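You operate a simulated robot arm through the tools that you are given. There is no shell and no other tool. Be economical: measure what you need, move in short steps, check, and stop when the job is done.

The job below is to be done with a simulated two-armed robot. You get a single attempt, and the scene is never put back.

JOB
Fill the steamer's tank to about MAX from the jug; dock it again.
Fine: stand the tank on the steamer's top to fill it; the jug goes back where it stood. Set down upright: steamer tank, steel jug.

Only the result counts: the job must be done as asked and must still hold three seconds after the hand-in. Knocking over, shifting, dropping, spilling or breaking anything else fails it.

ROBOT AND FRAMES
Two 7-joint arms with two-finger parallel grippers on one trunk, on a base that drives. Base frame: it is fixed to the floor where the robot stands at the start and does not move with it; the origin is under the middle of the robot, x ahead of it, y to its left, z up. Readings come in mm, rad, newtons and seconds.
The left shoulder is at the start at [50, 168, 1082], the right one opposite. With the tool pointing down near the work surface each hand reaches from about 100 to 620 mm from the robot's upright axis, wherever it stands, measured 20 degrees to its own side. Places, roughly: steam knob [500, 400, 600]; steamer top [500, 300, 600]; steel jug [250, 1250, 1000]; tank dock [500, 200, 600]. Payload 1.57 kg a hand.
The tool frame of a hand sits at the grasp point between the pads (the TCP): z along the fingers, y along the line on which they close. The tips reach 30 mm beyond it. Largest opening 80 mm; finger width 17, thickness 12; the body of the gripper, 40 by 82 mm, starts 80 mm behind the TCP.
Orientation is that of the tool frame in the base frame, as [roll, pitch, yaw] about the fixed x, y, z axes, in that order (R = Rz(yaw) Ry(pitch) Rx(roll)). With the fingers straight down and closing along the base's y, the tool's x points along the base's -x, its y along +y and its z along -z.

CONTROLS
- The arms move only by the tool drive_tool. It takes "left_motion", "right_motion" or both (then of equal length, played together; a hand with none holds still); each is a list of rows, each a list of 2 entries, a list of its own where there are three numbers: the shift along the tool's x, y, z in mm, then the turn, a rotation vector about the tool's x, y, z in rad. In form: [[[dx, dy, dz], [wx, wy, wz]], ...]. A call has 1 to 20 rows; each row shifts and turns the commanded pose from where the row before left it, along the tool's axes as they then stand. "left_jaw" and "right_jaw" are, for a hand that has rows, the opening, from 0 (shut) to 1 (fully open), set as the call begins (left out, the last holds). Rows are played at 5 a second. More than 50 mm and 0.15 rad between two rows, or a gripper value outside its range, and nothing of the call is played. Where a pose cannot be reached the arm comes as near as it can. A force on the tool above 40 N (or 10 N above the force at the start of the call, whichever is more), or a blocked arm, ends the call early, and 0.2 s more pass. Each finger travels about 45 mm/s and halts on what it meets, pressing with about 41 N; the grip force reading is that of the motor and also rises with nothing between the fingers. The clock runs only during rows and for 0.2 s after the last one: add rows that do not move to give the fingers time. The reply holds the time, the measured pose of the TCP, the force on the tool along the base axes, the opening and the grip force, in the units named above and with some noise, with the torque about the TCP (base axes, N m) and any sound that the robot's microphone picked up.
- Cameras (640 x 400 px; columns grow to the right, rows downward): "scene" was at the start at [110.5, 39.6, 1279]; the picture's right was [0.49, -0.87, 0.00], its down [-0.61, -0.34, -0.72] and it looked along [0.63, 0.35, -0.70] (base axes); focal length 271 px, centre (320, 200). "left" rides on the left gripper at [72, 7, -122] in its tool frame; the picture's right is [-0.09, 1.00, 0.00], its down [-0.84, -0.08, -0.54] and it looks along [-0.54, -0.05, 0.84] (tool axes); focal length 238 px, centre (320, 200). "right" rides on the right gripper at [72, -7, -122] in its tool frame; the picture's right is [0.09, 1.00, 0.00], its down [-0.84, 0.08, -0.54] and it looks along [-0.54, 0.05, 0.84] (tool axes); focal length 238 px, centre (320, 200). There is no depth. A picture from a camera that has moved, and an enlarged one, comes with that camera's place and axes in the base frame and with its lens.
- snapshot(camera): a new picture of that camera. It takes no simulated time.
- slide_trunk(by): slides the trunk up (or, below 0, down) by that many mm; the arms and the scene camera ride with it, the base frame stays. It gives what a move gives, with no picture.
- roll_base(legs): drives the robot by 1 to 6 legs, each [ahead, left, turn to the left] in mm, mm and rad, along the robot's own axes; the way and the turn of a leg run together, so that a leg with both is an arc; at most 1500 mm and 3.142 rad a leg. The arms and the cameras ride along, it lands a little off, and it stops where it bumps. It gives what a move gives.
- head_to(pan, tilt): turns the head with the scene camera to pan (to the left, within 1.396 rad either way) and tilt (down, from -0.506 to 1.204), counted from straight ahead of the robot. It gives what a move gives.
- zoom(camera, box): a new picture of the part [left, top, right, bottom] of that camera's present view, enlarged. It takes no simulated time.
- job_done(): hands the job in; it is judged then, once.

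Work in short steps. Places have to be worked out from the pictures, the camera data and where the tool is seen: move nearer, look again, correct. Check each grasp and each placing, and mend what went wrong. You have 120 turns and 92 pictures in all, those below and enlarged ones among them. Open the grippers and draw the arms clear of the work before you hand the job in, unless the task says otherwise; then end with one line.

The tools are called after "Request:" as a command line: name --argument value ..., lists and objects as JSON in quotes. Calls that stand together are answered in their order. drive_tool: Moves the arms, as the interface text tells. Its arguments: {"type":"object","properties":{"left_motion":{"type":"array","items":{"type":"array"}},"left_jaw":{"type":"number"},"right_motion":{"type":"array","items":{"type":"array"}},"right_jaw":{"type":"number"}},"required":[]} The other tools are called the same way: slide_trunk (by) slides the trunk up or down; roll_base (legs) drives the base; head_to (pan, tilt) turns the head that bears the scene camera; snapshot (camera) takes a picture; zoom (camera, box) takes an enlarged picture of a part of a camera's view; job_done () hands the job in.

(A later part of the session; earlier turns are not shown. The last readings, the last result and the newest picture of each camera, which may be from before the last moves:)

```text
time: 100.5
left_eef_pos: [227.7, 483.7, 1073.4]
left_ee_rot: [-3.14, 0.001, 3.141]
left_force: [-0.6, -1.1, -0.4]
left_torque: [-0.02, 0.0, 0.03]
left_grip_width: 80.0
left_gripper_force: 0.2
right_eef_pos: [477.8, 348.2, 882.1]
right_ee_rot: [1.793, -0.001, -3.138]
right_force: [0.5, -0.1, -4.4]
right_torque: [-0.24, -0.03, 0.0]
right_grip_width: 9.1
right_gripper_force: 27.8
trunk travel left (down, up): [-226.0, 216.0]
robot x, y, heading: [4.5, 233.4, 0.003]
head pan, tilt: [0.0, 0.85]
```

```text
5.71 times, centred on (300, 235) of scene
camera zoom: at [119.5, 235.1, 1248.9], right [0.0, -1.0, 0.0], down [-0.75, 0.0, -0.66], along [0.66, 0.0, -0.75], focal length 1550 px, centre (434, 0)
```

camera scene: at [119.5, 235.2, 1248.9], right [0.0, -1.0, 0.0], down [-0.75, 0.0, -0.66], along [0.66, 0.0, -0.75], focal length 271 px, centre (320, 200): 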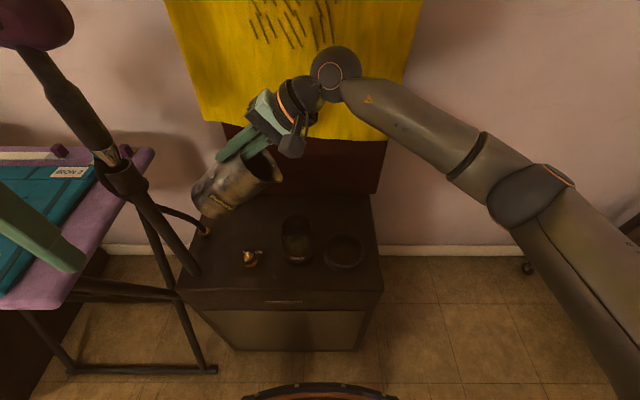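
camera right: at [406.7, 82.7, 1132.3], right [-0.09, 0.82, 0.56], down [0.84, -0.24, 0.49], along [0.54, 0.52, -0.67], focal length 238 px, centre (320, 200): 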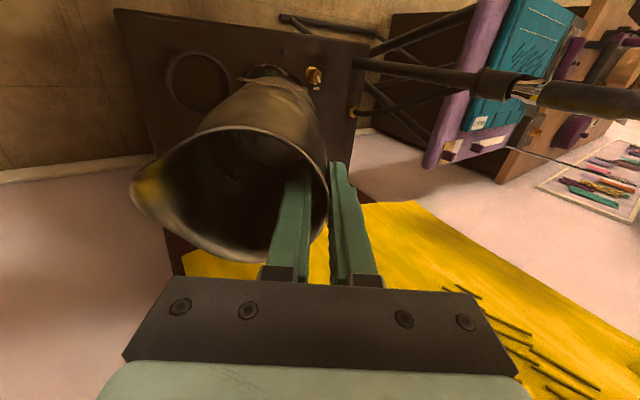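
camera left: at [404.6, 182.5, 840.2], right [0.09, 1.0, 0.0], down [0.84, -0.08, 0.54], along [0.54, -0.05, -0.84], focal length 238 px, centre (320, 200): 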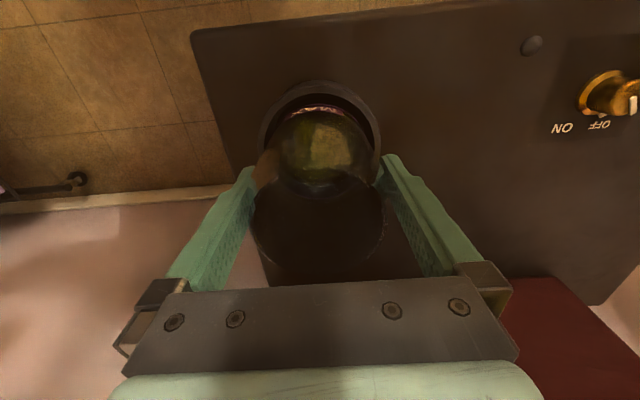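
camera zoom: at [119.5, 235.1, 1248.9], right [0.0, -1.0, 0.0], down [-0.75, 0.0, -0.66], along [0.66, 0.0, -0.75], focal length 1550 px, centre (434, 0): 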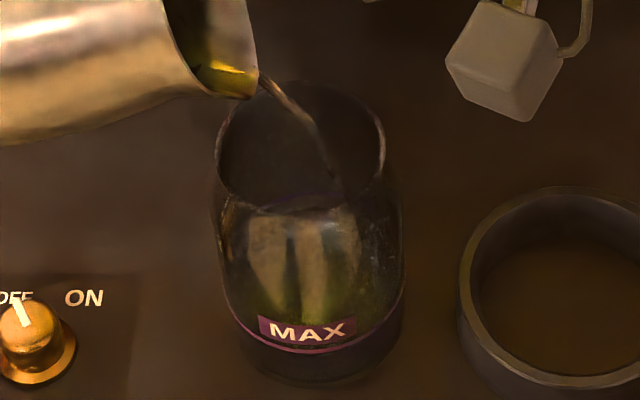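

The level is hard to see from above. I tilt back to pause the flow and look closely at the level.

Request:
drive_tool --right_motion '[[[0, -1.92, 9.7], [0.1, 0, 0]], [[0, -1, 4.8], [0.05, 0, 0]], [[0, 0, 0], [0, 0, 0]], [[0, 0, 0], [0, 0, 0]], [[0, 0, 0], [0, 0, 0]]]' --left_motion '[[[0, 0, 40], [0, 0, 0]], [[0, 0, 40], [0, 0, 0]], [[0, 0, 40], [0, 0, 0]], [[0, 0, 40], [0, 0, 0]], [[0, 0, 0], [0, 0, 0]]]'

Request:
zoom --camera "scene" --box '[260, 200, 340, 270]'

Request:
snapshot --camera "left"

```text
time: 101.7
left_eef_pos: [254.0, 487.4, 924.9]
left_ee_rot: [3.141, -0.004, -3.14]
left_force: [0.0, 0.1, -0.1]
left_torque: [-0.01, 0.02, -0.02]
left_grip_width: 79.9
left_gripper_force: 0.1
left hand out of reach, approached as far as the arm can: row 3, 4
right_eef_pos: [477.9, 362.7, 876.2]
right_ee_rot: [1.942, -0.003, -3.139]
right_force: [0.8, 0.2, -3.2]
right_torque: [-0.17, 0.0, 0.0]
right_grip_width: 9.0
right_gripper_force: 27.0
trunk travel left (down, up): [-226.0, 216.0]
robot x, y, heading: [4.5, 234.9, 0.001]
head pan, tilt: [0.0, 0.85]
```

```text
5.71 times, centred on (300, 235) of scene
camera zoom: at [119.5, 235.2, 1248.9], right [0.0, -1.0, 0.0], down [-0.75, 0.0, -0.66], along [0.66, 0.0, -0.75], focal length 1550 px, centre (434, 0)
```

zoom: 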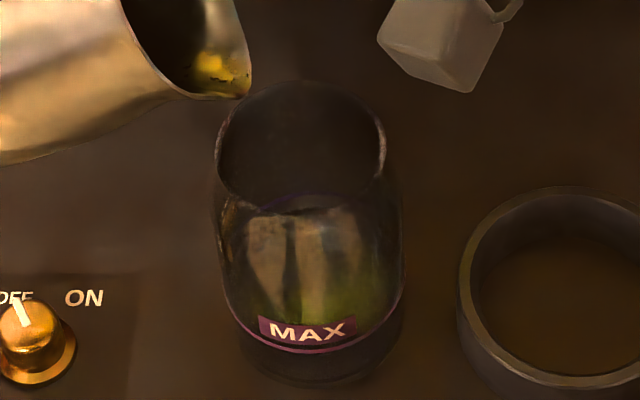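

```text
28 pictures are left
camera left: at [181.8, 494.6, 1046.4], right [0.09, 1.0, 0.0], down [0.84, -0.08, 0.54], along [0.54, -0.05, -0.84], focal length 238 px, centre (320, 200)
```

left: 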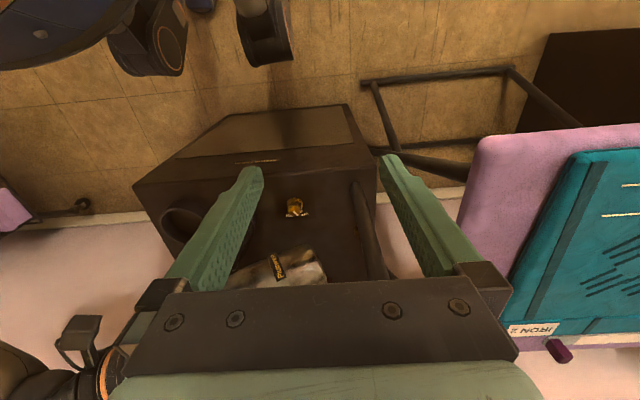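

Flow paused. I pitch the left hand up and bring it lower to use its camera for a flatter side view, while sampling the jug's weight.

Request:
drive_tool --left_motion '[[[0, -20, 0], [0, -0.125, 0]], [[0, -20, 0], [0, -0.125, 0]], [[0, -20, 0], [0, -0.125, 0]], [[0, -20, 0], [0, -0.125, 0]], [[0, -20, 0], [0, -0.125, 0]], [[0, -20, 0], [0, -0.125, 0]], [[0, -20, 0], [0, -0.125, 0]], [[0, -17, 0], [0, -0.125, 0]], [[0, 0, 0], [0, 0, 0]]]'

Request:
drive_tool --left_motion '[[[16, 0, 20], [0, 0, 0]], [[16, 0, 20], [0, 0, 0]], [[16, 0, 20], [0, 0, 0]], [[0, 0, 0], [0, 0, 0]]]'

Request:
snapshot --camera "left"

```text
time: 103.7
left_eef_pos: [387.5, 340.0, 991.2]
left_ee_rot: [-3.14, 0.934, -3.137]
left_force: [0.1, -0.6, 0.4]
left_torque: [-0.01, -0.02, -0.02]
left_grip_width: 79.8
left_gripper_force: 0.0
left hand out of reach, approached as far as the arm can: row 1, 2, 3, 4, 5, 6, 7, 8
right_eef_pos: [478.2, 361.4, 875.2]
right_ee_rot: [1.941, -0.003, -3.14]
right_force: [-0.3, 0.3, -4.0]
right_torque: [-0.19, 0.01, 0.05]
right_grip_width: 8.8
right_gripper_force: 27.1
trunk travel left (down, up): [-226.0, 216.0]
robot x, y, heading: [-0.0, 236.7, 0.003]
head pan, tilt: [0.0, 0.85]
```

```text
time: 104.7
left_eef_pos: [412.3, 354.7, 921.2]
left_ee_rot: [-3.139, 0.937, -3.14]
left_force: [1.2, 0.4, 0.5]
left_torque: [0.02, -0.03, 0.04]
left_grip_width: 79.8
left_gripper_force: 0.0
left hand out of reach, approached as far as the arm can: row 1, 2, 3
right_eef_pos: [479.5, 360.6, 876.3]
right_ee_rot: [1.944, -0.002, -3.139]
right_force: [-0.1, -0.6, -4.2]
right_torque: [-0.23, -0.02, 0.04]
right_grip_width: 9.1
right_gripper_force: 27.5
trunk travel left (down, up): [-226.0, 216.0]
robot x, y, heading: [3.1, 233.6, 0.004]
head pan, tilt: [0.0, 0.85]
```

```text
27 pictures are left
camera left: at [271.1, 360.7, 935.2], right [0.05, 1.0, 0.07], down [0.06, -0.08, 1.0], along [1.0, -0.05, -0.06], focal length 238 px, centre (320, 200)
```

left: 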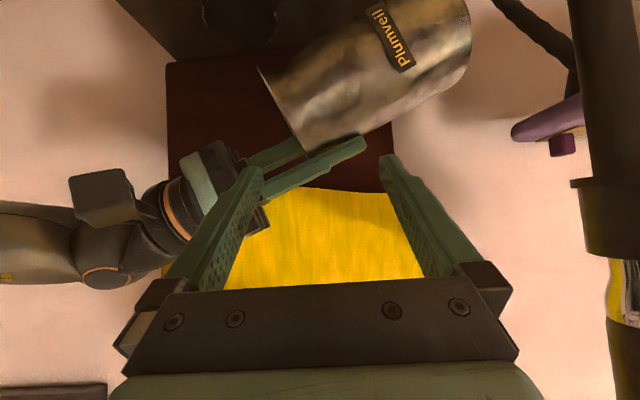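

The left hand drifted too near the jug; I withdraw it straight back.

Request:
drive_tool --left_motion '[[[22, 0, -30], [0, 0, 0]], [[22, 0, -30], [0, 0, 0]], [[22, 0, -30], [0, 0, 0]], [[22, 0, -30], [0, 0, 0]], [[0, 0, 0], [0, 0, 0]]]'

Request:
snapshot --camera "left"

```text
time: 105.9
left_eef_pos: [404.9, 351.5, 928.0]
left_ee_rot: [-3.142, 0.935, -3.139]
left_force: [0.3, 0.0, -0.9]
left_torque: [0.01, -0.01, -0.01]
left_grip_width: 79.9
left_gripper_force: 0.1
left hand out of reach, approached as far as the arm can: row 1, 2, 3, 4
right_eef_pos: [477.5, 361.3, 875.6]
right_ee_rot: [1.942, 0.0, -3.139]
right_force: [0.4, -0.4, -3.9]
right_torque: [-0.23, -0.04, -0.02]
right_grip_width: 9.1
right_gripper_force: 27.5
trunk travel left (down, up): [-226.0, 216.0]
robot x, y, heading: [0.0, 233.2, -0.002]
head pan, tilt: [0.0, 0.85]
```

```text
26 pictures are left
camera left: at [264.0, 359.2, 942.8], right [0.05, 1.0, 0.07], down [0.06, -0.08, 1.0], along [1.0, -0.05, -0.07], focal length 238 px, centre (320, 200)
```

left: 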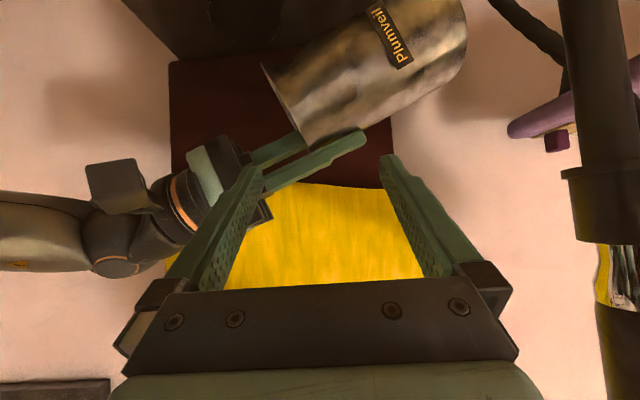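

The commanded pose was outside the arm's reach. I raise it first and then rotate the hand back to pointing down, moving left away from the jug.

Request:
drive_tool --left_motion '[[[-46, 0, -1.4], [0, 0, 0]], [[-46, 0, -1.4], [0, 0, 0]], [[-46, 0, -1.4], [0, 0, 0]], [[-46, 0, -1.4], [0, 0, 0]], [[-46, 0, -1.4], [0, 0, 0]], [[0, 0, 0], [0, 0, 0]]]'

Request:
drive_tool --left_motion '[[[0, 18, 0], [0, 0.125, 0]], [[0, 18, 0], [0, 0.125, 0]], [[0, 18, 0], [0, 0.125, 0]], [[0, 18, 0], [0, 0.125, 0]], [[0, 18, 0], [0, 0.125, 0]], [[0, 18, 0], [0, 0.125, 0]], [[0, 18, 0], [0, 0.125, 0]], [[0, 18, 0], [0, 0.125, 0]], [[0, 0, 0], [0, 0, 0]]]'

```text
time: 107.3
left_eef_pos: [540.2, 353.0, 1115.3]
left_ee_rot: [3.141, 0.935, -3.14]
left_force: [0.3, -1.1, -0.8]
left_torque: [0.03, 0.0, 0.0]
left_grip_width: 79.8
left_gripper_force: 0.1
right_eef_pos: [478.2, 361.3, 876.0]
right_ee_rot: [1.942, -0.001, -3.139]
right_force: [0.5, -0.5, -4.1]
right_torque: [-0.23, 0.01, -0.02]
right_grip_width: 8.8
right_gripper_force: 27.3
trunk travel left (down, up): [-226.0, 216.0]
robot x, y, heading: [-2.6, 237.0, 0.005]
head pan, tilt: [0.0, 0.85]
```

```text
time: 109.3
left_eef_pos: [494.9, 545.4, 1116.2]
left_ee_rot: [3.14, -0.064, -3.138]
left_force: [-0.3, -0.4, 0.0]
left_torque: [-0.01, -0.02, 0.0]
left_grip_width: 80.1
left_gripper_force: 0.0
left hand out of reach, approached as far as the arm can: row 5, 6, 7, 8
right_eef_pos: [477.3, 361.1, 875.6]
right_ee_rot: [1.943, -0.001, -3.137]
right_force: [-0.5, 0.0, -3.8]
right_torque: [-0.17, -0.02, 0.02]
right_grip_width: 8.9
right_gripper_force: 28.1
trunk travel left (down, up): [-226.0, 216.0]
robot x, y, heading: [5.5, 236.0, 0.004]
head pan, tilt: [0.0, 0.85]
```

The left hand ended close to the steam pole; I look before moving.

Request:
head_to --pan 0.5 --tilt 0.5

Request:
snapshot --camera "scene"

```text
time: 110.2
left_eef_pos: [496.0, 545.7, 1116.7]
left_ee_rot: [-3.14, -0.063, -3.141]
left_force: [-0.9, -0.6, 0.5]
left_torque: [-0.02, 0.02, 0.01]
left_grip_width: 80.0
left_gripper_force: 0.0
right_eef_pos: [476.6, 360.7, 875.6]
right_ee_rot: [1.943, 0.0, -3.136]
right_force: [0.2, 0.2, -3.4]
right_torque: [-0.19, -0.01, 0.02]
right_grip_width: 8.6
right_gripper_force: 27.7
trunk travel left (down, up): [-226.0, 216.0]
robot x, y, heading: [0.2, 233.1, 0.01]
head pan, tilt: [0.499, 0.499]
```

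```text
25 pictures are left
camera scene: at [121.1, 278.6, 1278.9], right [0.48, -0.88, 0.0], down [-0.42, -0.23, -0.88], along [0.77, 0.42, -0.48], focal length 271 px, centre (320, 200)
```

scene: 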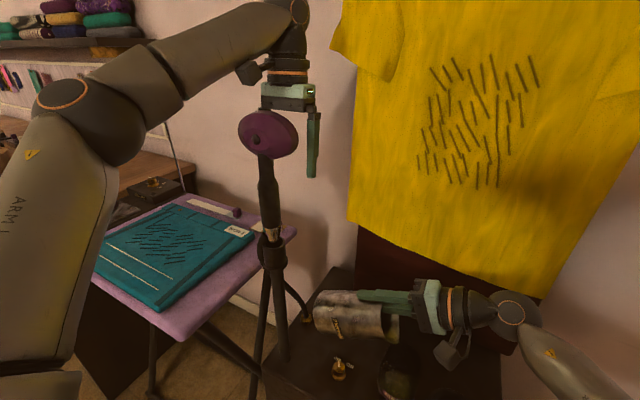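

The hand is just behind the steam head. I go back right (−y) first, then pull it back toward the robot.

Request:
drive_tool --left_motion '[[[0, -30, 0], [0, 0, 0]], [[0, -40, 0], [0, 0, 0]], [[0, -40, 0], [0, 0, 0]], [[0, -40, 0], [0, 0, 0]], [[0, 0, 0], [0, 0, 0]]]'

Request:
drive_tool --left_motion '[[[40, 0, 0], [0, 0, 0]], [[40, 0, 0], [0, 0, 0]], [[40, 0, 0], [0, 0, 0]], [[40, 0, 0], [0, 0, 0]], [[40, 0, 0], [0, 0, 0]], [[20, 0, 0], [0, 0, 0]], [[0, 0, 0], [0, 0, 0]]]'

Request:
head_to --pan 0.0 --tilt 0.85

Request:
snapshot --camera "scene"

```text
time: 111.4
left_eef_pos: [453.6, 438.1, 1098.4]
left_ee_rot: [-3.139, -0.063, -3.137]
left_force: [0.0, -0.1, 0.4]
left_torque: [0.0, 0.02, -0.07]
left_grip_width: 80.1
left_gripper_force: 0.1
left hand out of reach, approached as far as the arm can: row 1, 2, 3, 4
right_eef_pos: [478.0, 361.9, 875.2]
right_ee_rot: [1.942, -0.002, -3.137]
right_force: [-0.1, -0.2, -3.3]
right_torque: [-0.15, 0.01, -0.03]
right_grip_width: 8.8
right_gripper_force: 27.0
trunk travel left (down, up): [-226.0, 216.0]
robot x, y, heading: [1.7, 232.7, 0.007]
head pan, tilt: [0.499, 0.499]
```

```text
time: 113.0
left_eef_pos: [230.6, 436.8, 1112.5]
left_ee_rot: [3.14, -0.064, -3.138]
left_force: [0.3, -0.6, -0.4]
left_torque: [0.04, 0.01, 0.01]
left_grip_width: 79.9
left_gripper_force: 0.1
right_eef_pos: [478.0, 361.7, 875.6]
right_ee_rot: [1.942, -0.002, -3.139]
right_force: [-0.6, 0.6, -4.0]
right_torque: [-0.19, -0.01, -0.02]
right_grip_width: 8.9
right_gripper_force: 27.9
trunk travel left (down, up): [-226.0, 216.0]
robot x, y, heading: [2.2, 234.2, 0.003]
head pan, tilt: [0.499, 0.499]
```

```text
time: 113.9
left_eef_pos: [231.5, 436.5, 1113.6]
left_ee_rot: [3.141, -0.065, -3.14]
left_force: [0.6, 0.1, 0.8]
left_torque: [-0.01, 0.0, 0.01]
left_grip_width: 79.9
left_gripper_force: 0.0
right_eef_pos: [476.7, 360.4, 876.3]
right_ee_rot: [1.943, -0.001, -3.137]
right_force: [0.3, -0.1, -4.0]
right_torque: [-0.18, -0.03, -0.01]
right_grip_width: 9.1
right_gripper_force: 27.5
trunk travel left (down, up): [-226.0, 216.0]
robot x, y, heading: [0.8, 237.4, -0.001]
head pan, tilt: [0.0, 0.85]
```

```text
24 pictures are left
camera scene: at [119.5, 235.2, 1249.0], right [0.0, -1.0, 0.0], down [-0.75, 0.0, -0.66], along [0.66, 0.0, -0.75], focal length 271 px, centre (320, 200)
```

scene: 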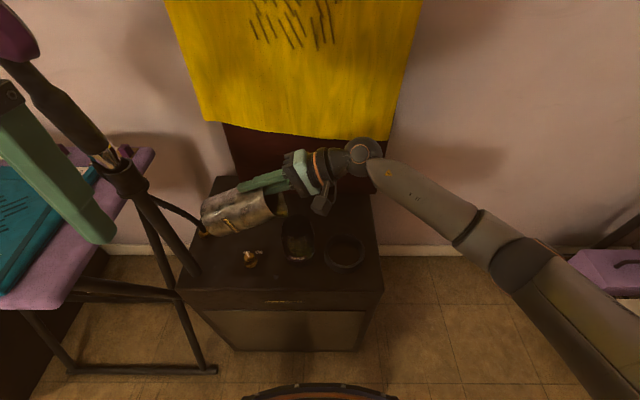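

Left hand is safe again. Weight suggests ~70 ml poured. I zoom tightly on the tank for the level.

Request:
zoom --camera "scene" --box '[278, 212, 320, 268]'

```text
7.14 times, centred on (299, 240) of scene
camera zoom: at [119.5, 235.2, 1249.0], right [0.0, -1.0, 0.0], down [-0.75, 0.0, -0.66], along [0.66, 0.0, -0.75], focal length 1937 px, centre (470, -86)
```

zoom: 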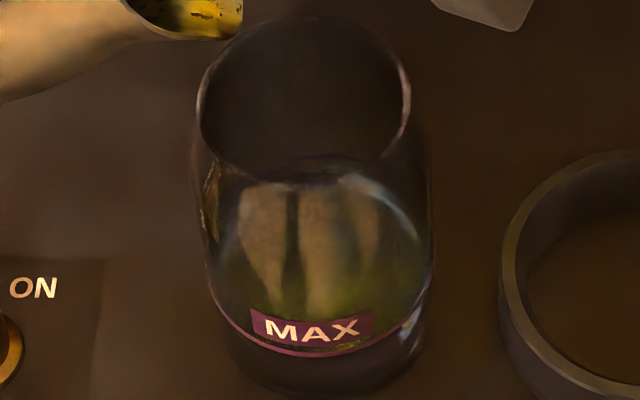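

Level is ambiguous from this steep angle. I lift the jug clear, tilt it back, and drive back for a flatter view of the tank.

Request:
drive_tool --right_motion '[[[0, 19, -15], [0, 0, 0]], [[0, -2.88, 9.46], [0.1, 0, 0]], [[0, -2.88, 9.46], [0.1, 0, 0]], [[0, -2.88, 9.46], [0.1, 0, 0]], [[0, 25, -20], [0, 0, 0]], [[0, 25, -20], [0, 0, 0]], [[0, 25, -20], [0, 0, 0]], [[0, 15, -12], [0, 0, 0]], [[0, 0, 0], [0, 0, 0]]]'

Request:
roll_base --legs '[[-750, 0, 0]]'

Request:
head_to --pan 0.0 --tilt 0.55

Request:
snapshot --camera "scene"

```text
time: 115.9
left_eef_pos: [230.6, 436.0, 1112.4]
left_ee_rot: [-3.14, -0.064, -3.138]
left_force: [0.4, -0.6, 0.3]
left_torque: [-0.01, -0.02, -0.01]
left_grip_width: 79.8
left_gripper_force: 0.0
right_eef_pos: [477.2, 374.8, 992.4]
right_ee_rot: [2.245, -0.002, -3.137]
right_force: [-0.1, -0.5, -4.0]
right_torque: [-0.11, -0.02, 0.01]
right_grip_width: 8.9
right_gripper_force: 27.6
trunk travel left (down, up): [-226.0, 216.0]
robot x, y, heading: [2.5, 233.0, 0.005]
head pan, tilt: [0.0, 0.85]
```

```text
time: 119.9
left_eef_pos: [-504.5, 432.7, 1112.9]
left_ee_rot: [3.141, -0.066, -3.127]
left_force: [-1.0, 0.3, 0.2]
left_torque: [0.0, 0.01, 0.0]
left_grip_width: 80.3
left_gripper_force: 0.1
right_eef_pos: [-258.9, 373.6, 992.6]
right_ee_rot: [2.242, -0.003, -3.129]
right_force: [-0.3, -0.8, -3.7]
right_torque: [-0.13, 0.0, -0.01]
right_grip_width: 8.8
right_gripper_force: 27.6
trunk travel left (down, up): [-226.0, 216.0]
robot x, y, heading: [-733.8, 227.7, 0.013]
head pan, tilt: [0.0, 0.85]
```

```text
time: 120.7
left_eef_pos: [-505.9, 432.6, 1112.3]
left_ee_rot: [-3.141, -0.062, -3.129]
left_force: [0.6, -0.4, -0.2]
left_torque: [0.0, 0.03, 0.01]
left_grip_width: 79.9
left_gripper_force: 0.0
right_eef_pos: [-258.0, 372.9, 991.1]
right_ee_rot: [2.242, -0.002, -3.126]
right_force: [-0.3, 0.4, -4.0]
right_torque: [-0.12, 0.0, -0.01]
right_grip_width: 9.2
right_gripper_force: 27.4
trunk travel left (down, up): [-226.0, 216.0]
robot x, y, heading: [-736.1, 227.5, 0.017]
head pan, tilt: [0.0, 0.55]
```

```text
22 pictures are left
camera scene: at [-603.3, 230.3, 1274.3], right [0.01, -1.0, 0.0], down [-0.52, -0.01, -0.85], along [0.85, 0.01, -0.52], focal length 271 px, centre (320, 200)
```

scene: 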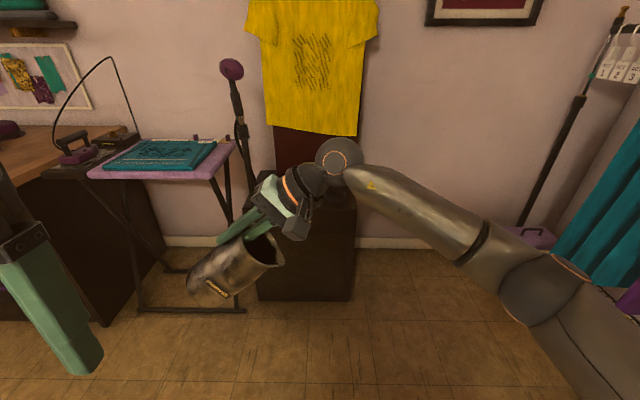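

The arm hides the tank; I sidestep right ~390 mm so it appears left of the hand.

Request:
roll_base --legs '[[0, -400, 0]]'

Request:
zoom --camera "scene" --box '[160, 140, 280, 220]'

```text
time: 124.8
left_eef_pos: [-499.7, 37.1, 1112.3]
left_ee_rot: [-3.141, -0.064, -3.123]
left_force: [-0.8, -0.8, -0.3]
left_torque: [0.02, -0.02, 0.03]
left_grip_width: 80.2
left_gripper_force: 0.0
right_eef_pos: [-252.5, -19.8, 992.3]
right_ee_rot: [2.243, -0.001, -3.121]
right_force: [0.5, 1.0, -4.4]
right_torque: [-0.12, 0.0, 0.0]
right_grip_width: 8.9
right_gripper_force: 27.5
trunk travel left (down, up): [-226.0, 216.0]
robot x, y, heading: [-724.4, -167.7, 0.018]
head pan, tilt: [0.0, 0.55]
```

```text
5.00 times, centred on (220, 180) of scene
camera zoom: at [-596.2, -165.8, 1274.3], right [0.02, -1.0, 0.0], down [-0.52, -0.01, -0.85], along [0.85, 0.02, -0.52], focal length 1356 px, centre (820, 300)
```

zoom: 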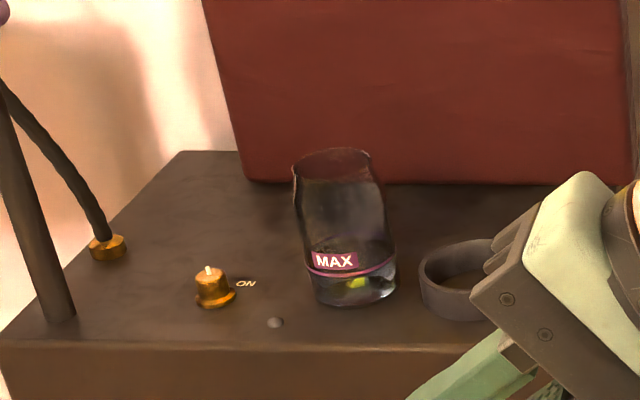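

Excellent flat view. I zoom in further on the tank.

Request:
zoom --camera "scene" --box '[210, 166, 242, 204]'

```text
10.53 times, centred on (226, 185) of scene
camera zoom: at [-596.2, -165.8, 1274.3], right [0.02, -1.0, 0.0], down [-0.52, -0.01, -0.85], along [0.85, 0.02, -0.52], focal length 2855 px, centre (1310, 358)
```

zoom: 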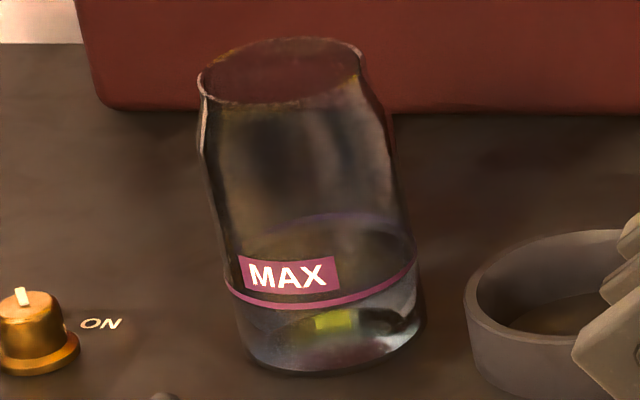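

Request:
zoom --camera "scene" --box '[218, 184, 234, 204]'

```text
16.00 times, centred on (226, 194) of scene
camera zoom: at [-596.2, -165.8, 1274.3], right [0.02, -1.0, 0.0], down [-0.52, -0.01, -0.85], along [0.85, 0.02, -0.52], focal length 4339 px, centre (1824, 296)
```

zoom: 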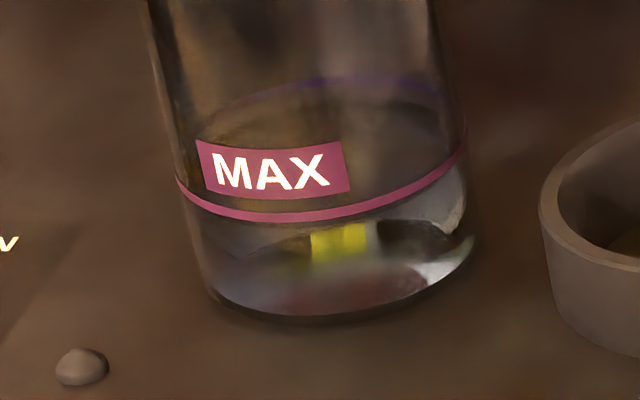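

The level is about 4–5 mm below the MAX ring; ~12–15 ml more is wanted. I drive back to the pouring position.

Request:
roll_base --legs '[[0, 400, -0.016], [728, 0, 0]]'

Request:
head_to --pan 0.0 --tilt 0.85

```text
time: 132.4
left_eef_pos: [225.1, 446.0, 1112.4]
left_ee_rot: [-3.141, -0.064, -3.137]
left_force: [-0.5, 0.0, 0.3]
left_torque: [-0.02, 0.01, -0.02]
left_grip_width: 79.9
left_gripper_force: 0.2
right_eef_pos: [471.4, 382.9, 991.7]
right_ee_rot: [2.243, -0.002, -3.137]
right_force: [-0.2, 0.4, -4.4]
right_torque: [-0.15, 0.04, 0.01]
right_grip_width: 8.8
right_gripper_force: 27.3
trunk travel left (down, up): [-226.0, 216.0]
robot x, y, heading: [-5.9, 243.6, 0.004]
head pan, tilt: [0.0, 0.55]
```

```text
time: 133.2
left_eef_pos: [224.8, 444.9, 1112.3]
left_ee_rot: [-3.141, -0.065, -3.137]
left_force: [0.0, 0.6, -0.8]
left_torque: [-0.03, -0.02, -0.01]
left_grip_width: 80.0
left_gripper_force: 0.2
right_eef_pos: [470.9, 384.2, 992.8]
right_ee_rot: [2.243, -0.002, -3.137]
right_force: [-0.3, -0.2, -4.1]
right_torque: [-0.14, 0.01, 0.01]
right_grip_width: 8.8
right_gripper_force: 27.5
trunk travel left (down, up): [-226.0, 216.0]
robot x, y, heading: [-4.8, 243.8, 0.004]
head pan, tilt: [0.0, 0.85]
```

Request:
drive_tool --right_motion '[[[-3, -20, 16], [0, 0, 0]], [[-4, -30, 24], [0, 0, 0]], [[0, -30, 24], [0, 0, 0]], [[0, -27, 21], [0, 0, 0]], [[0, 0, 0], [0, 0, 0]], [[0, 1.92, -9.7], [-0.1, 0, 0]], [[0, 1.92, -9.7], [-0.1, 0, 0]], [[0, 1.92, -9.7], [-0.1, 0, 0]], [[0, 0, 0], [0, 0, 0]]]'

Request:
zoom --camera "scene" --box '[240, 180, 360, 270]'

```text
time: 135.2
left_eef_pos: [225.2, 446.4, 1113.4]
left_ee_rot: [-3.14, -0.066, -3.137]
left_force: [-1.0, 0.1, -0.8]
left_torque: [0.0, 0.0, 0.0]
left_grip_width: 80.2
left_gripper_force: 0.1
right_eef_pos: [478.4, 362.6, 875.4]
right_ee_rot: [1.943, 0.0, -3.136]
right_force: [-0.9, 0.4, -4.6]
right_torque: [-0.2, 0.0, -0.01]
right_grip_width: 8.4
right_gripper_force: 27.7
trunk travel left (down, up): [-226.0, 216.0]
robot x, y, heading: [-3.7, 242.8, 0.005]
head pan, tilt: [0.0, 0.85]
```

```text
4.44 times, centred on (300, 225) of scene
camera zoom: at [113.8, 244.1, 1248.9], right [0.01, -1.0, 0.0], down [-0.75, 0.0, -0.66], along [0.66, 0.0, -0.75], focal length 1205 px, centre (409, 89)
```

zoom: 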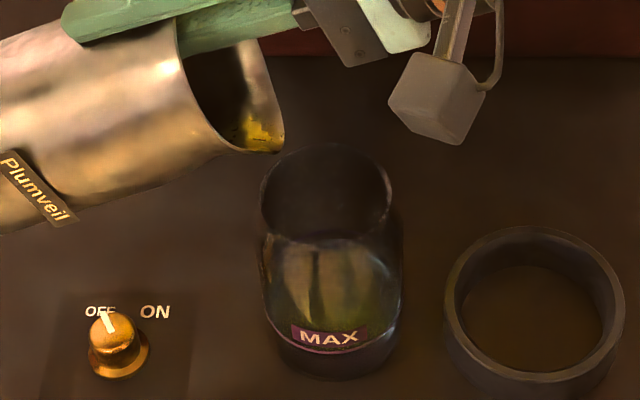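

Aligned as before. I tilt to 1.325 rad and check for flow.

Request:
drive_tool --right_motion '[[[0, 1.08, -4.83], [-0.05, 0, 0]], [[0, 1.08, -4.83], [-0.05, 0, 0]], [[0, 0.6, -2.4], [-0.025, 0, 0]], [[0, 0, 0], [0, 0, 0]]]'

Request:
zoom --camera "scene" --box '[240, 180, 360, 270]'

```text
time: 136.2
left_eef_pos: [224.0, 445.5, 1113.2]
left_ee_rot: [-3.142, -0.065, -3.137]
left_force: [0.5, 0.6, 0.0]
left_torque: [-0.04, -0.02, 0.02]
left_grip_width: 79.8
left_gripper_force: 0.1
right_eef_pos: [478.5, 353.2, 883.0]
right_ee_rot: [1.819, -0.002, -3.136]
right_force: [-0.3, 0.3, -4.4]
right_torque: [-0.19, -0.01, -0.02]
right_grip_width: 8.7
right_gripper_force: 27.7
trunk travel left (down, up): [-226.0, 216.0]
robot x, y, heading: [-4.2, 243.0, 0.006]
head pan, tilt: [0.0, 0.85]
```

```text
4.44 times, centred on (300, 225) of scene
camera zoom: at [113.8, 244.1, 1248.9], right [0.01, -1.0, 0.0], down [-0.75, 0.0, -0.66], along [0.66, 0.0, -0.75], focal length 1205 px, centre (409, 89)
```

zoom: 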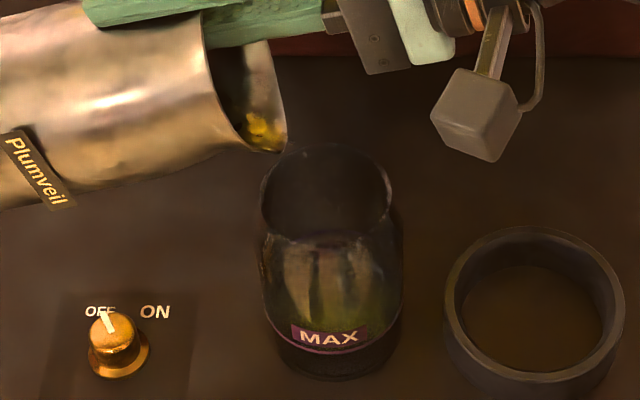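

No flow yet; a bit further to 1.375.

Request:
drive_tool --right_motion '[[[0, 0.6, -2.4], [-0.025, 0, 0]], [[0, 0.6, -2.4], [-0.025, 0, 0]], [[0, 0, 0], [0, 0, 0]]]'

Request:
zoom --camera "scene" --box '[240, 180, 360, 270]'

```text
time: 137.0
left_eef_pos: [224.8, 444.2, 1112.7]
left_ee_rot: [3.141, -0.065, -3.136]
left_force: [-0.3, -0.3, 0.7]
left_torque: [-0.01, 0.01, -0.01]
left_grip_width: 80.1
left_gripper_force: 0.0
right_eef_pos: [477.6, 348.4, 884.9]
right_ee_rot: [1.768, 0.0, -3.136]
right_force: [0.3, 0.3, -4.0]
right_torque: [-0.25, 0.0, 0.01]
right_grip_width: 8.9
right_gripper_force: 27.1
trunk travel left (down, up): [-226.0, 216.0]
robot x, y, heading: [0.4, 244.1, 0.007]
head pan, tilt: [0.0, 0.85]
```

```text
4.44 times, centred on (300, 225) of scene
camera zoom: at [113.8, 244.1, 1248.9], right [0.01, -1.0, 0.0], down [-0.75, 0.0, -0.66], along [0.66, 0.0, -0.75], focal length 1205 px, centre (409, 89)
```

zoom: 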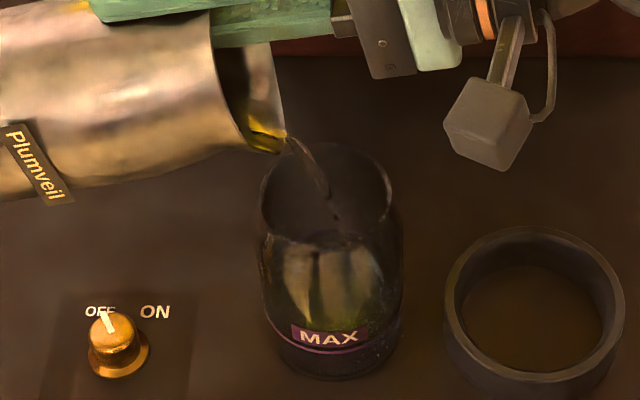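

It flows well into the tank. I hold 0.4 s more, then tilt back and lift away.

Request:
drive_tool --right_motion '[[[0, 0, 0], [0, 0, 0]], [[0, 0, 0], [0, 0, 0]], [[0, -2.88, 9.46], [0.1, 0, 0]], [[0, -2.88, 9.46], [0.1, 0, 0]], [[0, 0, 0], [0, 0, 0]], [[0, -2.88, 9.46], [0.1, 0, 0]], [[0, 10, -8], [0.07, 0, 0]], [[0, -2.88, 9.46], [0.1, 0, 0]], [[0, 25, -20], [0, 0, 0]], [[0, 30, -24], [0, 0, 0]], [[0, 30, -24], [0, 0, 0]], [[0, 30, -24], [0, 0, 0]], [[0, 0, 0], [0, 0, 0]]]'

Request:
roll_base --legs '[[-735, 0, 0], [0, -400, 0]]'

Request:
head_to --pan 0.0 --tilt 0.55

Request:
zoom --camera "scene" --box '[210, 180, 242, 206]'

```text
time: 139.8
left_eef_pos: [224.5, 445.8, 1112.6]
left_ee_rot: [-3.141, -0.064, -3.136]
left_force: [-0.4, 0.2, 0.5]
left_torque: [0.0, 0.02, -0.03]
left_grip_width: 79.9
left_gripper_force: 0.1
right_eef_pos: [477.1, 374.4, 1019.8]
right_ee_rot: [2.239, -0.002, -3.137]
right_force: [-0.6, 0.3, -4.5]
right_torque: [-0.16, 0.0, 0.04]
right_grip_width: 8.9
right_gripper_force: 27.6
trunk travel left (down, up): [-226.0, 216.0]
robot x, y, heading: [-1.3, 242.4, 0.002]
head pan, tilt: [0.0, 0.85]
```

```text
time: 147.5
left_eef_pos: [-506.0, 27.3, 1112.5]
left_ee_rot: [3.141, -0.065, 3.138]
left_force: [0.5, -1.0, 0.6]
left_torque: [0.01, 0.01, 0.01]
left_grip_width: 79.9
left_gripper_force: 0.0
right_eef_pos: [-253.9, -44.2, 1020.2]
right_ee_rot: [2.238, -0.002, 3.138]
right_force: [0.4, 0.0, -3.4]
right_torque: [-0.14, 0.0, 0.01]
right_grip_width: 9.0
right_gripper_force: 27.9
trunk travel left (down, up): [-226.0, 216.0]
robot x, y, heading: [-734.0, -172.7, -0.003]
head pan, tilt: [0.0, 0.85]
```

```text
time: 148.3
left_eef_pos: [-506.7, 29.2, 1112.8]
left_ee_rot: [3.139, -0.065, 3.138]
left_force: [-0.7, 0.4, 1.0]
left_torque: [-0.01, -0.03, -0.01]
left_grip_width: 80.0
left_gripper_force: 0.1
right_eef_pos: [-253.2, -44.0, 1019.4]
right_ee_rot: [2.24, -0.002, 3.137]
right_force: [-0.6, 0.3, -3.0]
right_torque: [-0.12, -0.02, -0.05]
right_grip_width: 8.9
right_gripper_force: 27.8
trunk travel left (down, up): [-226.0, 216.0]
robot x, y, heading: [-735.7, -169.9, -0.004]
head pan, tilt: [0.0, 0.55]
```

```text
15.38 times, centred on (226, 193) of scene
camera zoom: at [-607.0, -172.6, 1274.3], right [0.0, -1.0, 0.0], down [-0.52, 0.0, -0.85], along [0.85, 0.0, -0.52], focal length 4172 px, centre (1766, 308)
```

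zoom: 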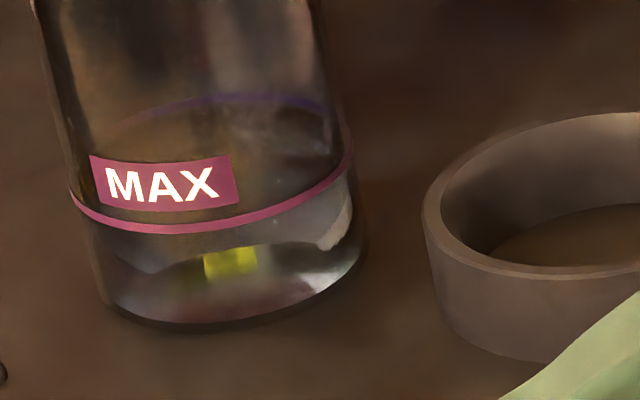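

Request:
zoom --camera "scene" --box '[213, 184, 230, 202]'

```text
16.00 times, centred on (222, 193) of scene
camera zoom: at [-607.0, -172.6, 1274.3], right [0.0, -1.0, 0.0], down [-0.52, 0.0, -0.85], along [0.85, 0.0, -0.52], focal length 4339 px, centre (1896, 312)
```

zoom: 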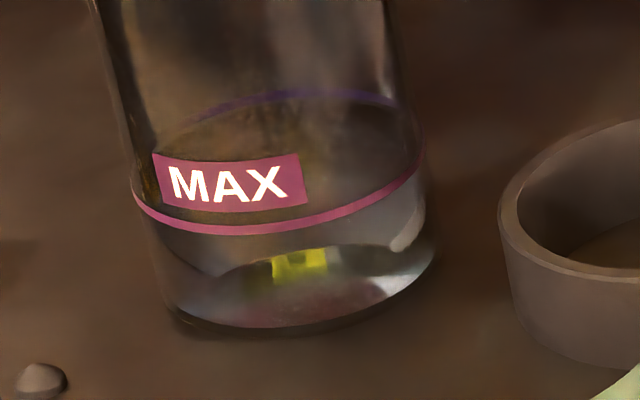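

The surface is now just at the lower edge of the MAX ring – about MAX. I set the jug upright and move it to the carrying pose, then drive toward the counter.

Request:
drive_tool --right_motion '[[[0, 0, 0], [0.1, 0, 0]], [[0, 0, 0], [0.13, 0, 0]], [[0, 0, 0], [0.13, 0, 0]], [[0, 0, 0], [0.13, 0, 0]], [[0, 0, 0], [0.13, 0, 0]], [[0, 0, 0], [0.13, 0, 0]], [[0, 0, 0], [0.1, 0, 0]], [[0, 0, 0], [0.051, 0, 0]], [[-5, -20, -15], [0, 0, 0]], [[-5, -40, -20], [0, 0, 0]], [[-5, -40, -20], [0, 0, 0]], [[-5, -40, -20], [0, 0, 0]], [[-5, -40, -15], [0, 0, 0]], [[0, -40, 0], [0, 0, 0]], [[0, -30, 0], [0, 0, 0]], [[0, -15, 0], [0, 0, 0]], [[0, 0, 0], [0, 0, 0]]]'

Request:
roll_base --legs '[[0, 860, 0], [0, 865, 0]]'

```text
time: 151.9
left_eef_pos: [-506.4, 28.4, 1112.2]
left_ee_rot: [3.141, -0.065, 3.138]
left_force: [-0.3, 0.4, 0.8]
left_torque: [-0.02, 0.0, -0.01]
left_grip_width: 80.1
left_gripper_force: 0.0
right_eef_pos: [-226.7, -335.6, 1108.1]
right_ee_rot: [3.14, -0.001, 3.141]
right_force: [-0.4, -0.1, -4.1]
right_torque: [0.2, -0.02, -0.02]
right_grip_width: 8.7
right_gripper_force: 27.4
right hand out of reach, approached as far as the arm can: row 7, 8
trunk travel left (down, up): [-226.0, 216.0]
robot x, y, heading: [-737.9, -174.1, -0.004]
head pan, tilt: [0.0, 0.55]
```

```text
time: 167.5
left_eef_pos: [-523.9, 1763.1, 1111.5]
left_ee_rot: [3.141, -0.065, -3.12]
left_force: [0.7, 0.5, 0.0]
left_torque: [0.02, -0.01, 0.02]
left_grip_width: 80.2
left_gripper_force: 0.0
right_eef_pos: [-234.9, 1406.3, 1107.7]
right_ee_rot: [3.139, -0.002, -3.118]
right_force: [-0.1, 0.0, -3.9]
right_torque: [0.19, -0.05, 0.0]
right_grip_width: 8.8
right_gripper_force: 27.5
trunk travel left (down, up): [-226.0, 216.0]
robot x, y, heading: [-748.7, 1563.2, 0.025]
head pan, tilt: [0.0, 0.55]
```

Request:
roll_base --legs '[[0, 0, -0.022], [495, 18, 0]]'

Request:
head_to --pan -0.35 --tilt 0.5

Request:
snapshot --camera "scene"

```text
time: 170.8
left_eef_pos: [-12.7, 1776.5, 1113.2]
left_ee_rot: [-3.14, -0.064, 3.141]
left_force: [-0.2, -0.6, -0.1]
left_torque: [0.04, 0.0, 0.03]
left_grip_width: 79.8
left_gripper_force: 0.0
right_eef_pos: [267.5, 1414.5, 1108.7]
right_ee_rot: [3.14, 0.001, 3.141]
right_force: [0.0, -0.9, -4.5]
right_torque: [0.17, -0.02, -0.05]
right_grip_width: 8.4
right_gripper_force: 27.4
trunk travel left (down, up): [-226.0, 216.0]
robot x, y, heading: [-247.4, 1576.8, 0.0]
head pan, tilt: [0.0, 0.55]
```

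```text
time: 171.6
left_eef_pos: [-12.8, 1776.4, 1113.2]
left_ee_rot: [-3.141, -0.065, -3.141]
left_force: [-0.1, 0.2, 0.2]
left_torque: [0.01, -0.02, -0.02]
left_grip_width: 79.9
left_gripper_force: 0.1
right_eef_pos: [268.7, 1413.5, 1107.5]
right_ee_rot: [3.139, -0.001, -3.141]
right_force: [-0.4, 0.0, -4.5]
right_torque: [0.15, -0.02, 0.0]
right_grip_width: 8.6
right_gripper_force: 27.8
trunk travel left (down, up): [-226.0, 216.0]
robot x, y, heading: [-243.5, 1574.1, 0.005]
head pan, tilt: [-0.351, 0.499]
```

```text
13 pictures are left
camera scene: at [-117.3, 1544.7, 1278.9], right [-0.34, -0.94, 0.0], down [-0.45, 0.16, -0.88], along [0.82, -0.3, -0.48], focal length 271 px, centre (320, 200)
```

scene: 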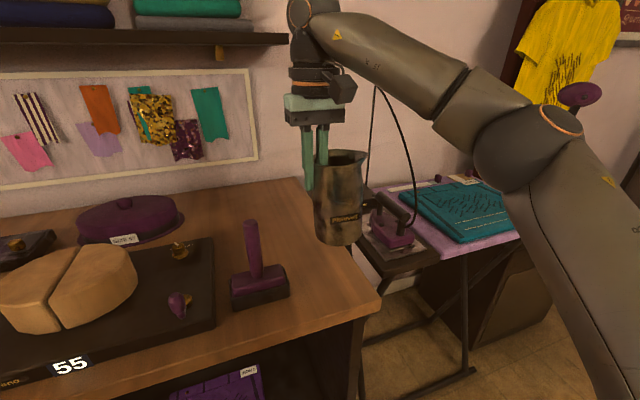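

Right above its former place. I lower it.

Request:
drive_tool --right_motion '[[[0, 1, 20], [0, 0, 0]], [[0, 0, 30], [0, 0, 0]], [[0, 0, 30], [0, 0, 0]], [[0, 0, 25], [0, 0, 0]], [[0, 0, 12], [0, 0, 0]], [[0, 0, 0], [0, 0, 0]]]'

Request:
drive_tool --right_motion '[[[0, 0, 5], [0, 0, 0]], [[0, 0, 0], [0, 0, 0]]]'

Request:
zoom --camera "scene" --box '[220, 180, 420, 305]'

```text
time: 173.0
left_eef_pos: [-12.1, 1777.1, 1112.9]
left_ee_rot: [3.141, -0.064, -3.141]
left_force: [-0.5, -0.6, -0.4]
left_torque: [0.01, 0.02, -0.03]
left_grip_width: 80.1
left_gripper_force: 0.1
right_eef_pos: [266.5, 1415.0, 993.0]
right_ee_rot: [3.139, -0.002, -3.141]
right_force: [0.9, 0.0, -3.4]
right_torque: [0.19, -0.04, -0.01]
right_grip_width: 8.7
right_gripper_force: 27.6
trunk travel left (down, up): [-226.0, 216.0]
robot x, y, heading: [-246.4, 1575.0, -0.0]
head pan, tilt: [-0.351, 0.499]
```

```text
time: 173.6
left_eef_pos: [-13.9, 1777.7, 1113.1]
left_ee_rot: [-3.141, -0.065, -3.141]
left_force: [-0.1, -0.2, -0.1]
left_torque: [0.01, -0.02, 0.0]
left_grip_width: 79.9
left_gripper_force: 0.0
right_eef_pos: [266.8, 1414.1, 988.2]
right_ee_rot: [3.14, -0.003, 3.14]
right_force: [-0.7, 0.6, -2.9]
right_torque: [0.2, 0.01, 0.01]
right_grip_width: 8.7
right_gripper_force: 27.3
trunk travel left (down, up): [-226.0, 216.0]
robot x, y, heading: [-243.0, 1576.9, 0.004]
head pan, tilt: [-0.351, 0.499]
```

```text
3.20 times, centred on (320, 242) of scene
camera zoom: at [-117.3, 1544.7, 1278.9], right [-0.34, -0.94, 0.0], down [-0.45, 0.16, -0.88], along [0.82, -0.3, -0.48], focal length 868 px, centre (320, 64)
```

zoom: 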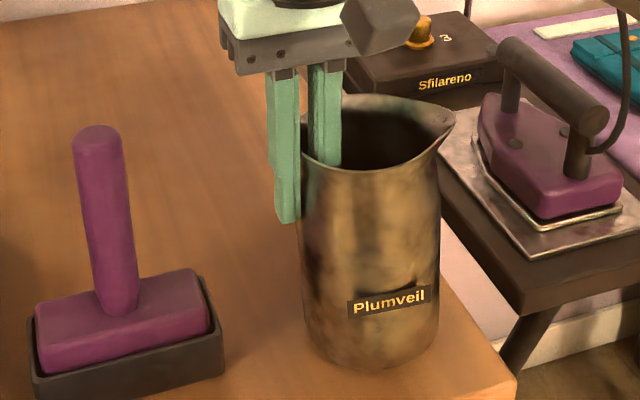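

Upright, about 9 mm above the counter by the earlier height. I continue in small steps watching the force.

Request:
drive_tool --right_motion '[[[0, 0, 5], [0, 0, 0]], [[0, 0, 0], [0, 0, 0]]]'

Request:
drive_tool --right_motion '[[[0, 0, 3], [0, 0, 0]], [[0, 0, 0], [0, 0, 0]]]'

Request:
drive_tool --right_motion '[[[0, 0, 2], [0, 0, 0]], [[0, 0, 0], [0, 0, 0]]]'

```text
time: 174.2
left_eef_pos: [-11.4, 1777.6, 1112.9]
left_ee_rot: [3.14, -0.064, -3.141]
left_force: [-0.1, -0.8, -0.7]
left_torque: [0.01, 0.03, 0.0]
left_grip_width: 80.1
left_gripper_force: 0.1
right_eef_pos: [267.1, 1414.3, 982.1]
right_ee_rot: [-3.141, 0.0, -3.141]
right_force: [0.2, -0.3, -3.1]
right_torque: [0.19, -0.04, 0.0]
right_grip_width: 8.9
right_gripper_force: 27.2
trunk travel left (down, up): [-226.0, 216.0]
robot x, y, heading: [-240.2, 1577.2, -0.002]
head pan, tilt: [-0.351, 0.499]
```

```text
time: 174.8
left_eef_pos: [-14.0, 1778.0, 1112.3]
left_ee_rot: [3.141, -0.065, 3.14]
left_force: [-0.1, 0.7, 0.4]
left_torque: [-0.01, 0.04, -0.02]
left_grip_width: 80.0
left_gripper_force: 0.0
right_eef_pos: [267.5, 1414.3, 980.3]
right_ee_rot: [3.138, 0.002, 3.141]
right_force: [-2.0, -2.1, 12.3]
right_torque: [-0.17, 0.24, -0.03]
right_grip_width: 8.8
right_gripper_force: 27.4
trunk travel left (down, up): [-226.0, 216.0]
robot x, y, heading: [-239.6, 1580.5, -0.003]
head pan, tilt: [-0.351, 0.499]
```

```text
time: 175.4
left_eef_pos: [-14.1, 1778.0, 1112.0]
left_ee_rot: [-3.141, -0.063, 3.141]
left_force: [0.0, -0.4, -0.4]
left_torque: [0.01, -0.05, -0.01]
left_grip_width: 80.0
left_gripper_force: 0.1
right_eef_pos: [265.7, 1415.5, 977.8]
right_ee_rot: [3.138, 0.002, -3.142]
right_force: [-1.0, -2.7, 21.4]
right_torque: [-0.31, 0.03, 0.05]
right_grip_width: 8.2
right_gripper_force: 27.1
trunk travel left (down, up): [-226.0, 216.0]
robot x, y, heading: [-243.3, 1580.1, 0.001]
head pan, tilt: [-0.351, 0.499]
```

The jug is on the counter. I relieve 2 mm, open the fingers, then rise out.

Request:
drive_tool --right_motion '[[[0, 0, -1.5], [0, 0, 0]], [[0, 0, 0], [0, 0, 0]]]'

Request:
drive_tool --right_motion '[[[0, 0, 0], [0, 0, 0]], [[0, 0, 0], [0, 0, 0]], [[0, 0, 0], [0, 0, 0]]]' --right_jaw 0.5

Request:
drive_tool --right_motion '[[[0, 0, -20], [0, 0, 0]], [[0, 0, -30], [0, 0, 0]], [[0, 0, -40], [0, 0, 0]], [[0, 0, -40], [0, 0, 0]], [[0, 0, 0], [0, 0, 0]]]'

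Request:
zoom --camera "scene" --box '[220, 180, 420, 305]'

```text
time: 176.0
left_eef_pos: [-12.9, 1777.0, 1111.6]
left_ee_rot: [-3.141, -0.064, -3.14]
left_force: [0.3, 0.0, 0.2]
left_torque: [0.01, 0.0, 0.01]
left_grip_width: 80.1
left_gripper_force: 0.0
right_eef_pos: [266.8, 1416.8, 977.3]
right_ee_rot: [3.139, 0.0, 3.141]
right_force: [2.1, -2.1, 12.7]
right_torque: [-0.08, -0.31, 0.03]
right_grip_width: 8.5
right_gripper_force: 27.2
trunk travel left (down, up): [-226.0, 216.0]
robot x, y, heading: [-243.0, 1577.8, 0.003]
head pan, tilt: [-0.351, 0.499]
```

```text
time: 176.8
left_eef_pos: [-13.5, 1776.9, 1111.9]
left_ee_rot: [-3.142, -0.066, -3.141]
left_force: [-0.1, -0.6, 0.4]
left_torque: [0.0, 0.0, 0.03]
left_grip_width: 79.9
left_gripper_force: 0.0
right_eef_pos: [267.8, 1416.0, 977.5]
right_ee_rot: [3.14, 0.0, -3.139]
right_force: [0.3, 0.8, -0.4]
right_torque: [0.01, -0.02, -0.01]
right_grip_width: 40.0
right_gripper_force: 0.1
trunk travel left (down, up): [-226.0, 216.0]
robot x, y, heading: [-241.8, 1577.5, 0.0]
head pan, tilt: [-0.351, 0.499]
```

```text
time: 178.0
left_eef_pos: [-12.9, 1777.0, 1112.9]
left_ee_rot: [-3.141, -0.064, 3.141]
left_force: [0.3, 1.2, 0.0]
left_torque: [0.03, -0.01, 0.03]
left_grip_width: 79.9
left_gripper_force: 0.1
right_eef_pos: [267.8, 1415.5, 1108.7]
right_ee_rot: [3.138, -0.001, -3.141]
right_force: [-0.6, -0.1, 0.6]
right_torque: [-0.01, 0.04, 0.0]
right_grip_width: 40.0
right_gripper_force: 0.0
trunk travel left (down, up): [-226.0, 216.0]
robot x, y, heading: [-239.1, 1575.6, 0.005]
head pan, tilt: [-0.351, 0.499]
```

```text
3.20 times, centred on (320, 242) of scene
camera zoom: at [-117.5, 1544.7, 1278.9], right [-0.34, -0.94, 0.0], down [-0.45, 0.16, -0.88], along [0.82, -0.3, -0.48], focal length 868 px, centre (320, 64)
```

zoom: 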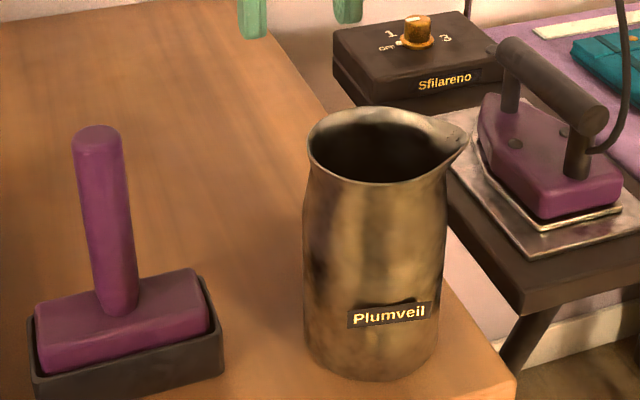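

The jug stands upright in its place. I back off and drive to the steamer for the tank.

Request:
roll_base --legs '[[-490, 0, 0], [0, -800, 0], [0, -795, 0]]'

```text
time: 194.6
left_eef_pos: [-486.7, 224.1, 1111.7]
left_ee_rot: [3.141, -0.065, -3.118]
left_force: [-0.5, -0.4, -0.4]
left_torque: [-0.02, -0.02, 0.0]
left_grip_width: 80.1
left_gripper_force: 0.3
right_eef_pos: [-197.3, -132.1, 1108.2]
right_ee_rot: [3.138, -0.002, -3.119]
right_force: [0.0, 0.2, 0.5]
right_torque: [0.01, 0.01, 0.03]
right_grip_width: 40.0
right_gripper_force: 0.0
trunk travel left (down, up): [-226.0, 216.0]
robot x, y, heading: [-709.9, 20.6, 0.017]
head pan, tilt: [-0.351, 0.499]
```

Request:
roll_base --legs '[[0, 0, -0.019], [758, -40, 0]]'

Request:
slide_trunk --by -180

Request:
head_to --pan 0.1 --tilt 0.85

```text
time: 199.1
left_eef_pos: [280.5, 188.9, 1112.2]
left_ee_rot: [-3.141, -0.063, -3.131]
left_force: [-0.4, -0.2, 0.0]
left_torque: [-0.01, -0.01, 0.0]
left_grip_width: 80.0
left_gripper_force: 0.0
right_eef_pos: [566.8, -170.0, 1108.1]
right_ee_rot: [3.139, -0.002, -3.13]
right_force: [0.2, -0.5, -0.2]
right_torque: [-0.02, 0.0, -0.02]
right_grip_width: 39.9
right_gripper_force: 0.1
trunk travel left (down, up): [-226.0, 216.0]
robot x, y, heading: [55.4, -15.6, 0.013]
head pan, tilt: [-0.351, 0.499]
```

```text
time: 201.1
left_eef_pos: [280.0, 189.5, 933.1]
left_ee_rot: [3.142, -0.062, -3.128]
left_force: [-0.4, -0.1, 0.5]
left_torque: [0.01, 0.01, -0.01]
left_grip_width: 80.0
left_gripper_force: 0.1
right_eef_pos: [566.0, -169.2, 928.8]
right_ee_rot: [3.139, -0.004, -3.128]
right_force: [0.3, -0.1, -0.2]
right_torque: [0.02, 0.0, -0.03]
right_grip_width: 39.6
right_gripper_force: 0.1
trunk travel left (down, up): [-46.0, 396.0]
robot x, y, heading: [50.6, -15.5, 0.016]
head pan, tilt: [-0.351, 0.499]
```

```text
time: 202.0
left_eef_pos: [281.1, 188.3, 932.1]
left_ee_rot: [3.141, -0.062, -3.128]
left_force: [-0.3, 0.8, 0.0]
left_torque: [0.0, 0.0, 0.03]
left_grip_width: 79.8
left_gripper_force: 0.2
right_eef_pos: [566.3, -170.0, 928.8]
right_ee_rot: [3.141, -0.002, -3.129]
right_force: [0.0, 0.2, 1.4]
right_torque: [0.03, -0.01, -0.01]
right_grip_width: 39.8
right_gripper_force: 0.2
trunk travel left (down, up): [-46.0, 396.0]
robot x, y, heading: [53.9, -15.8, 0.016]
head pan, tilt: [0.099, 0.85]
```

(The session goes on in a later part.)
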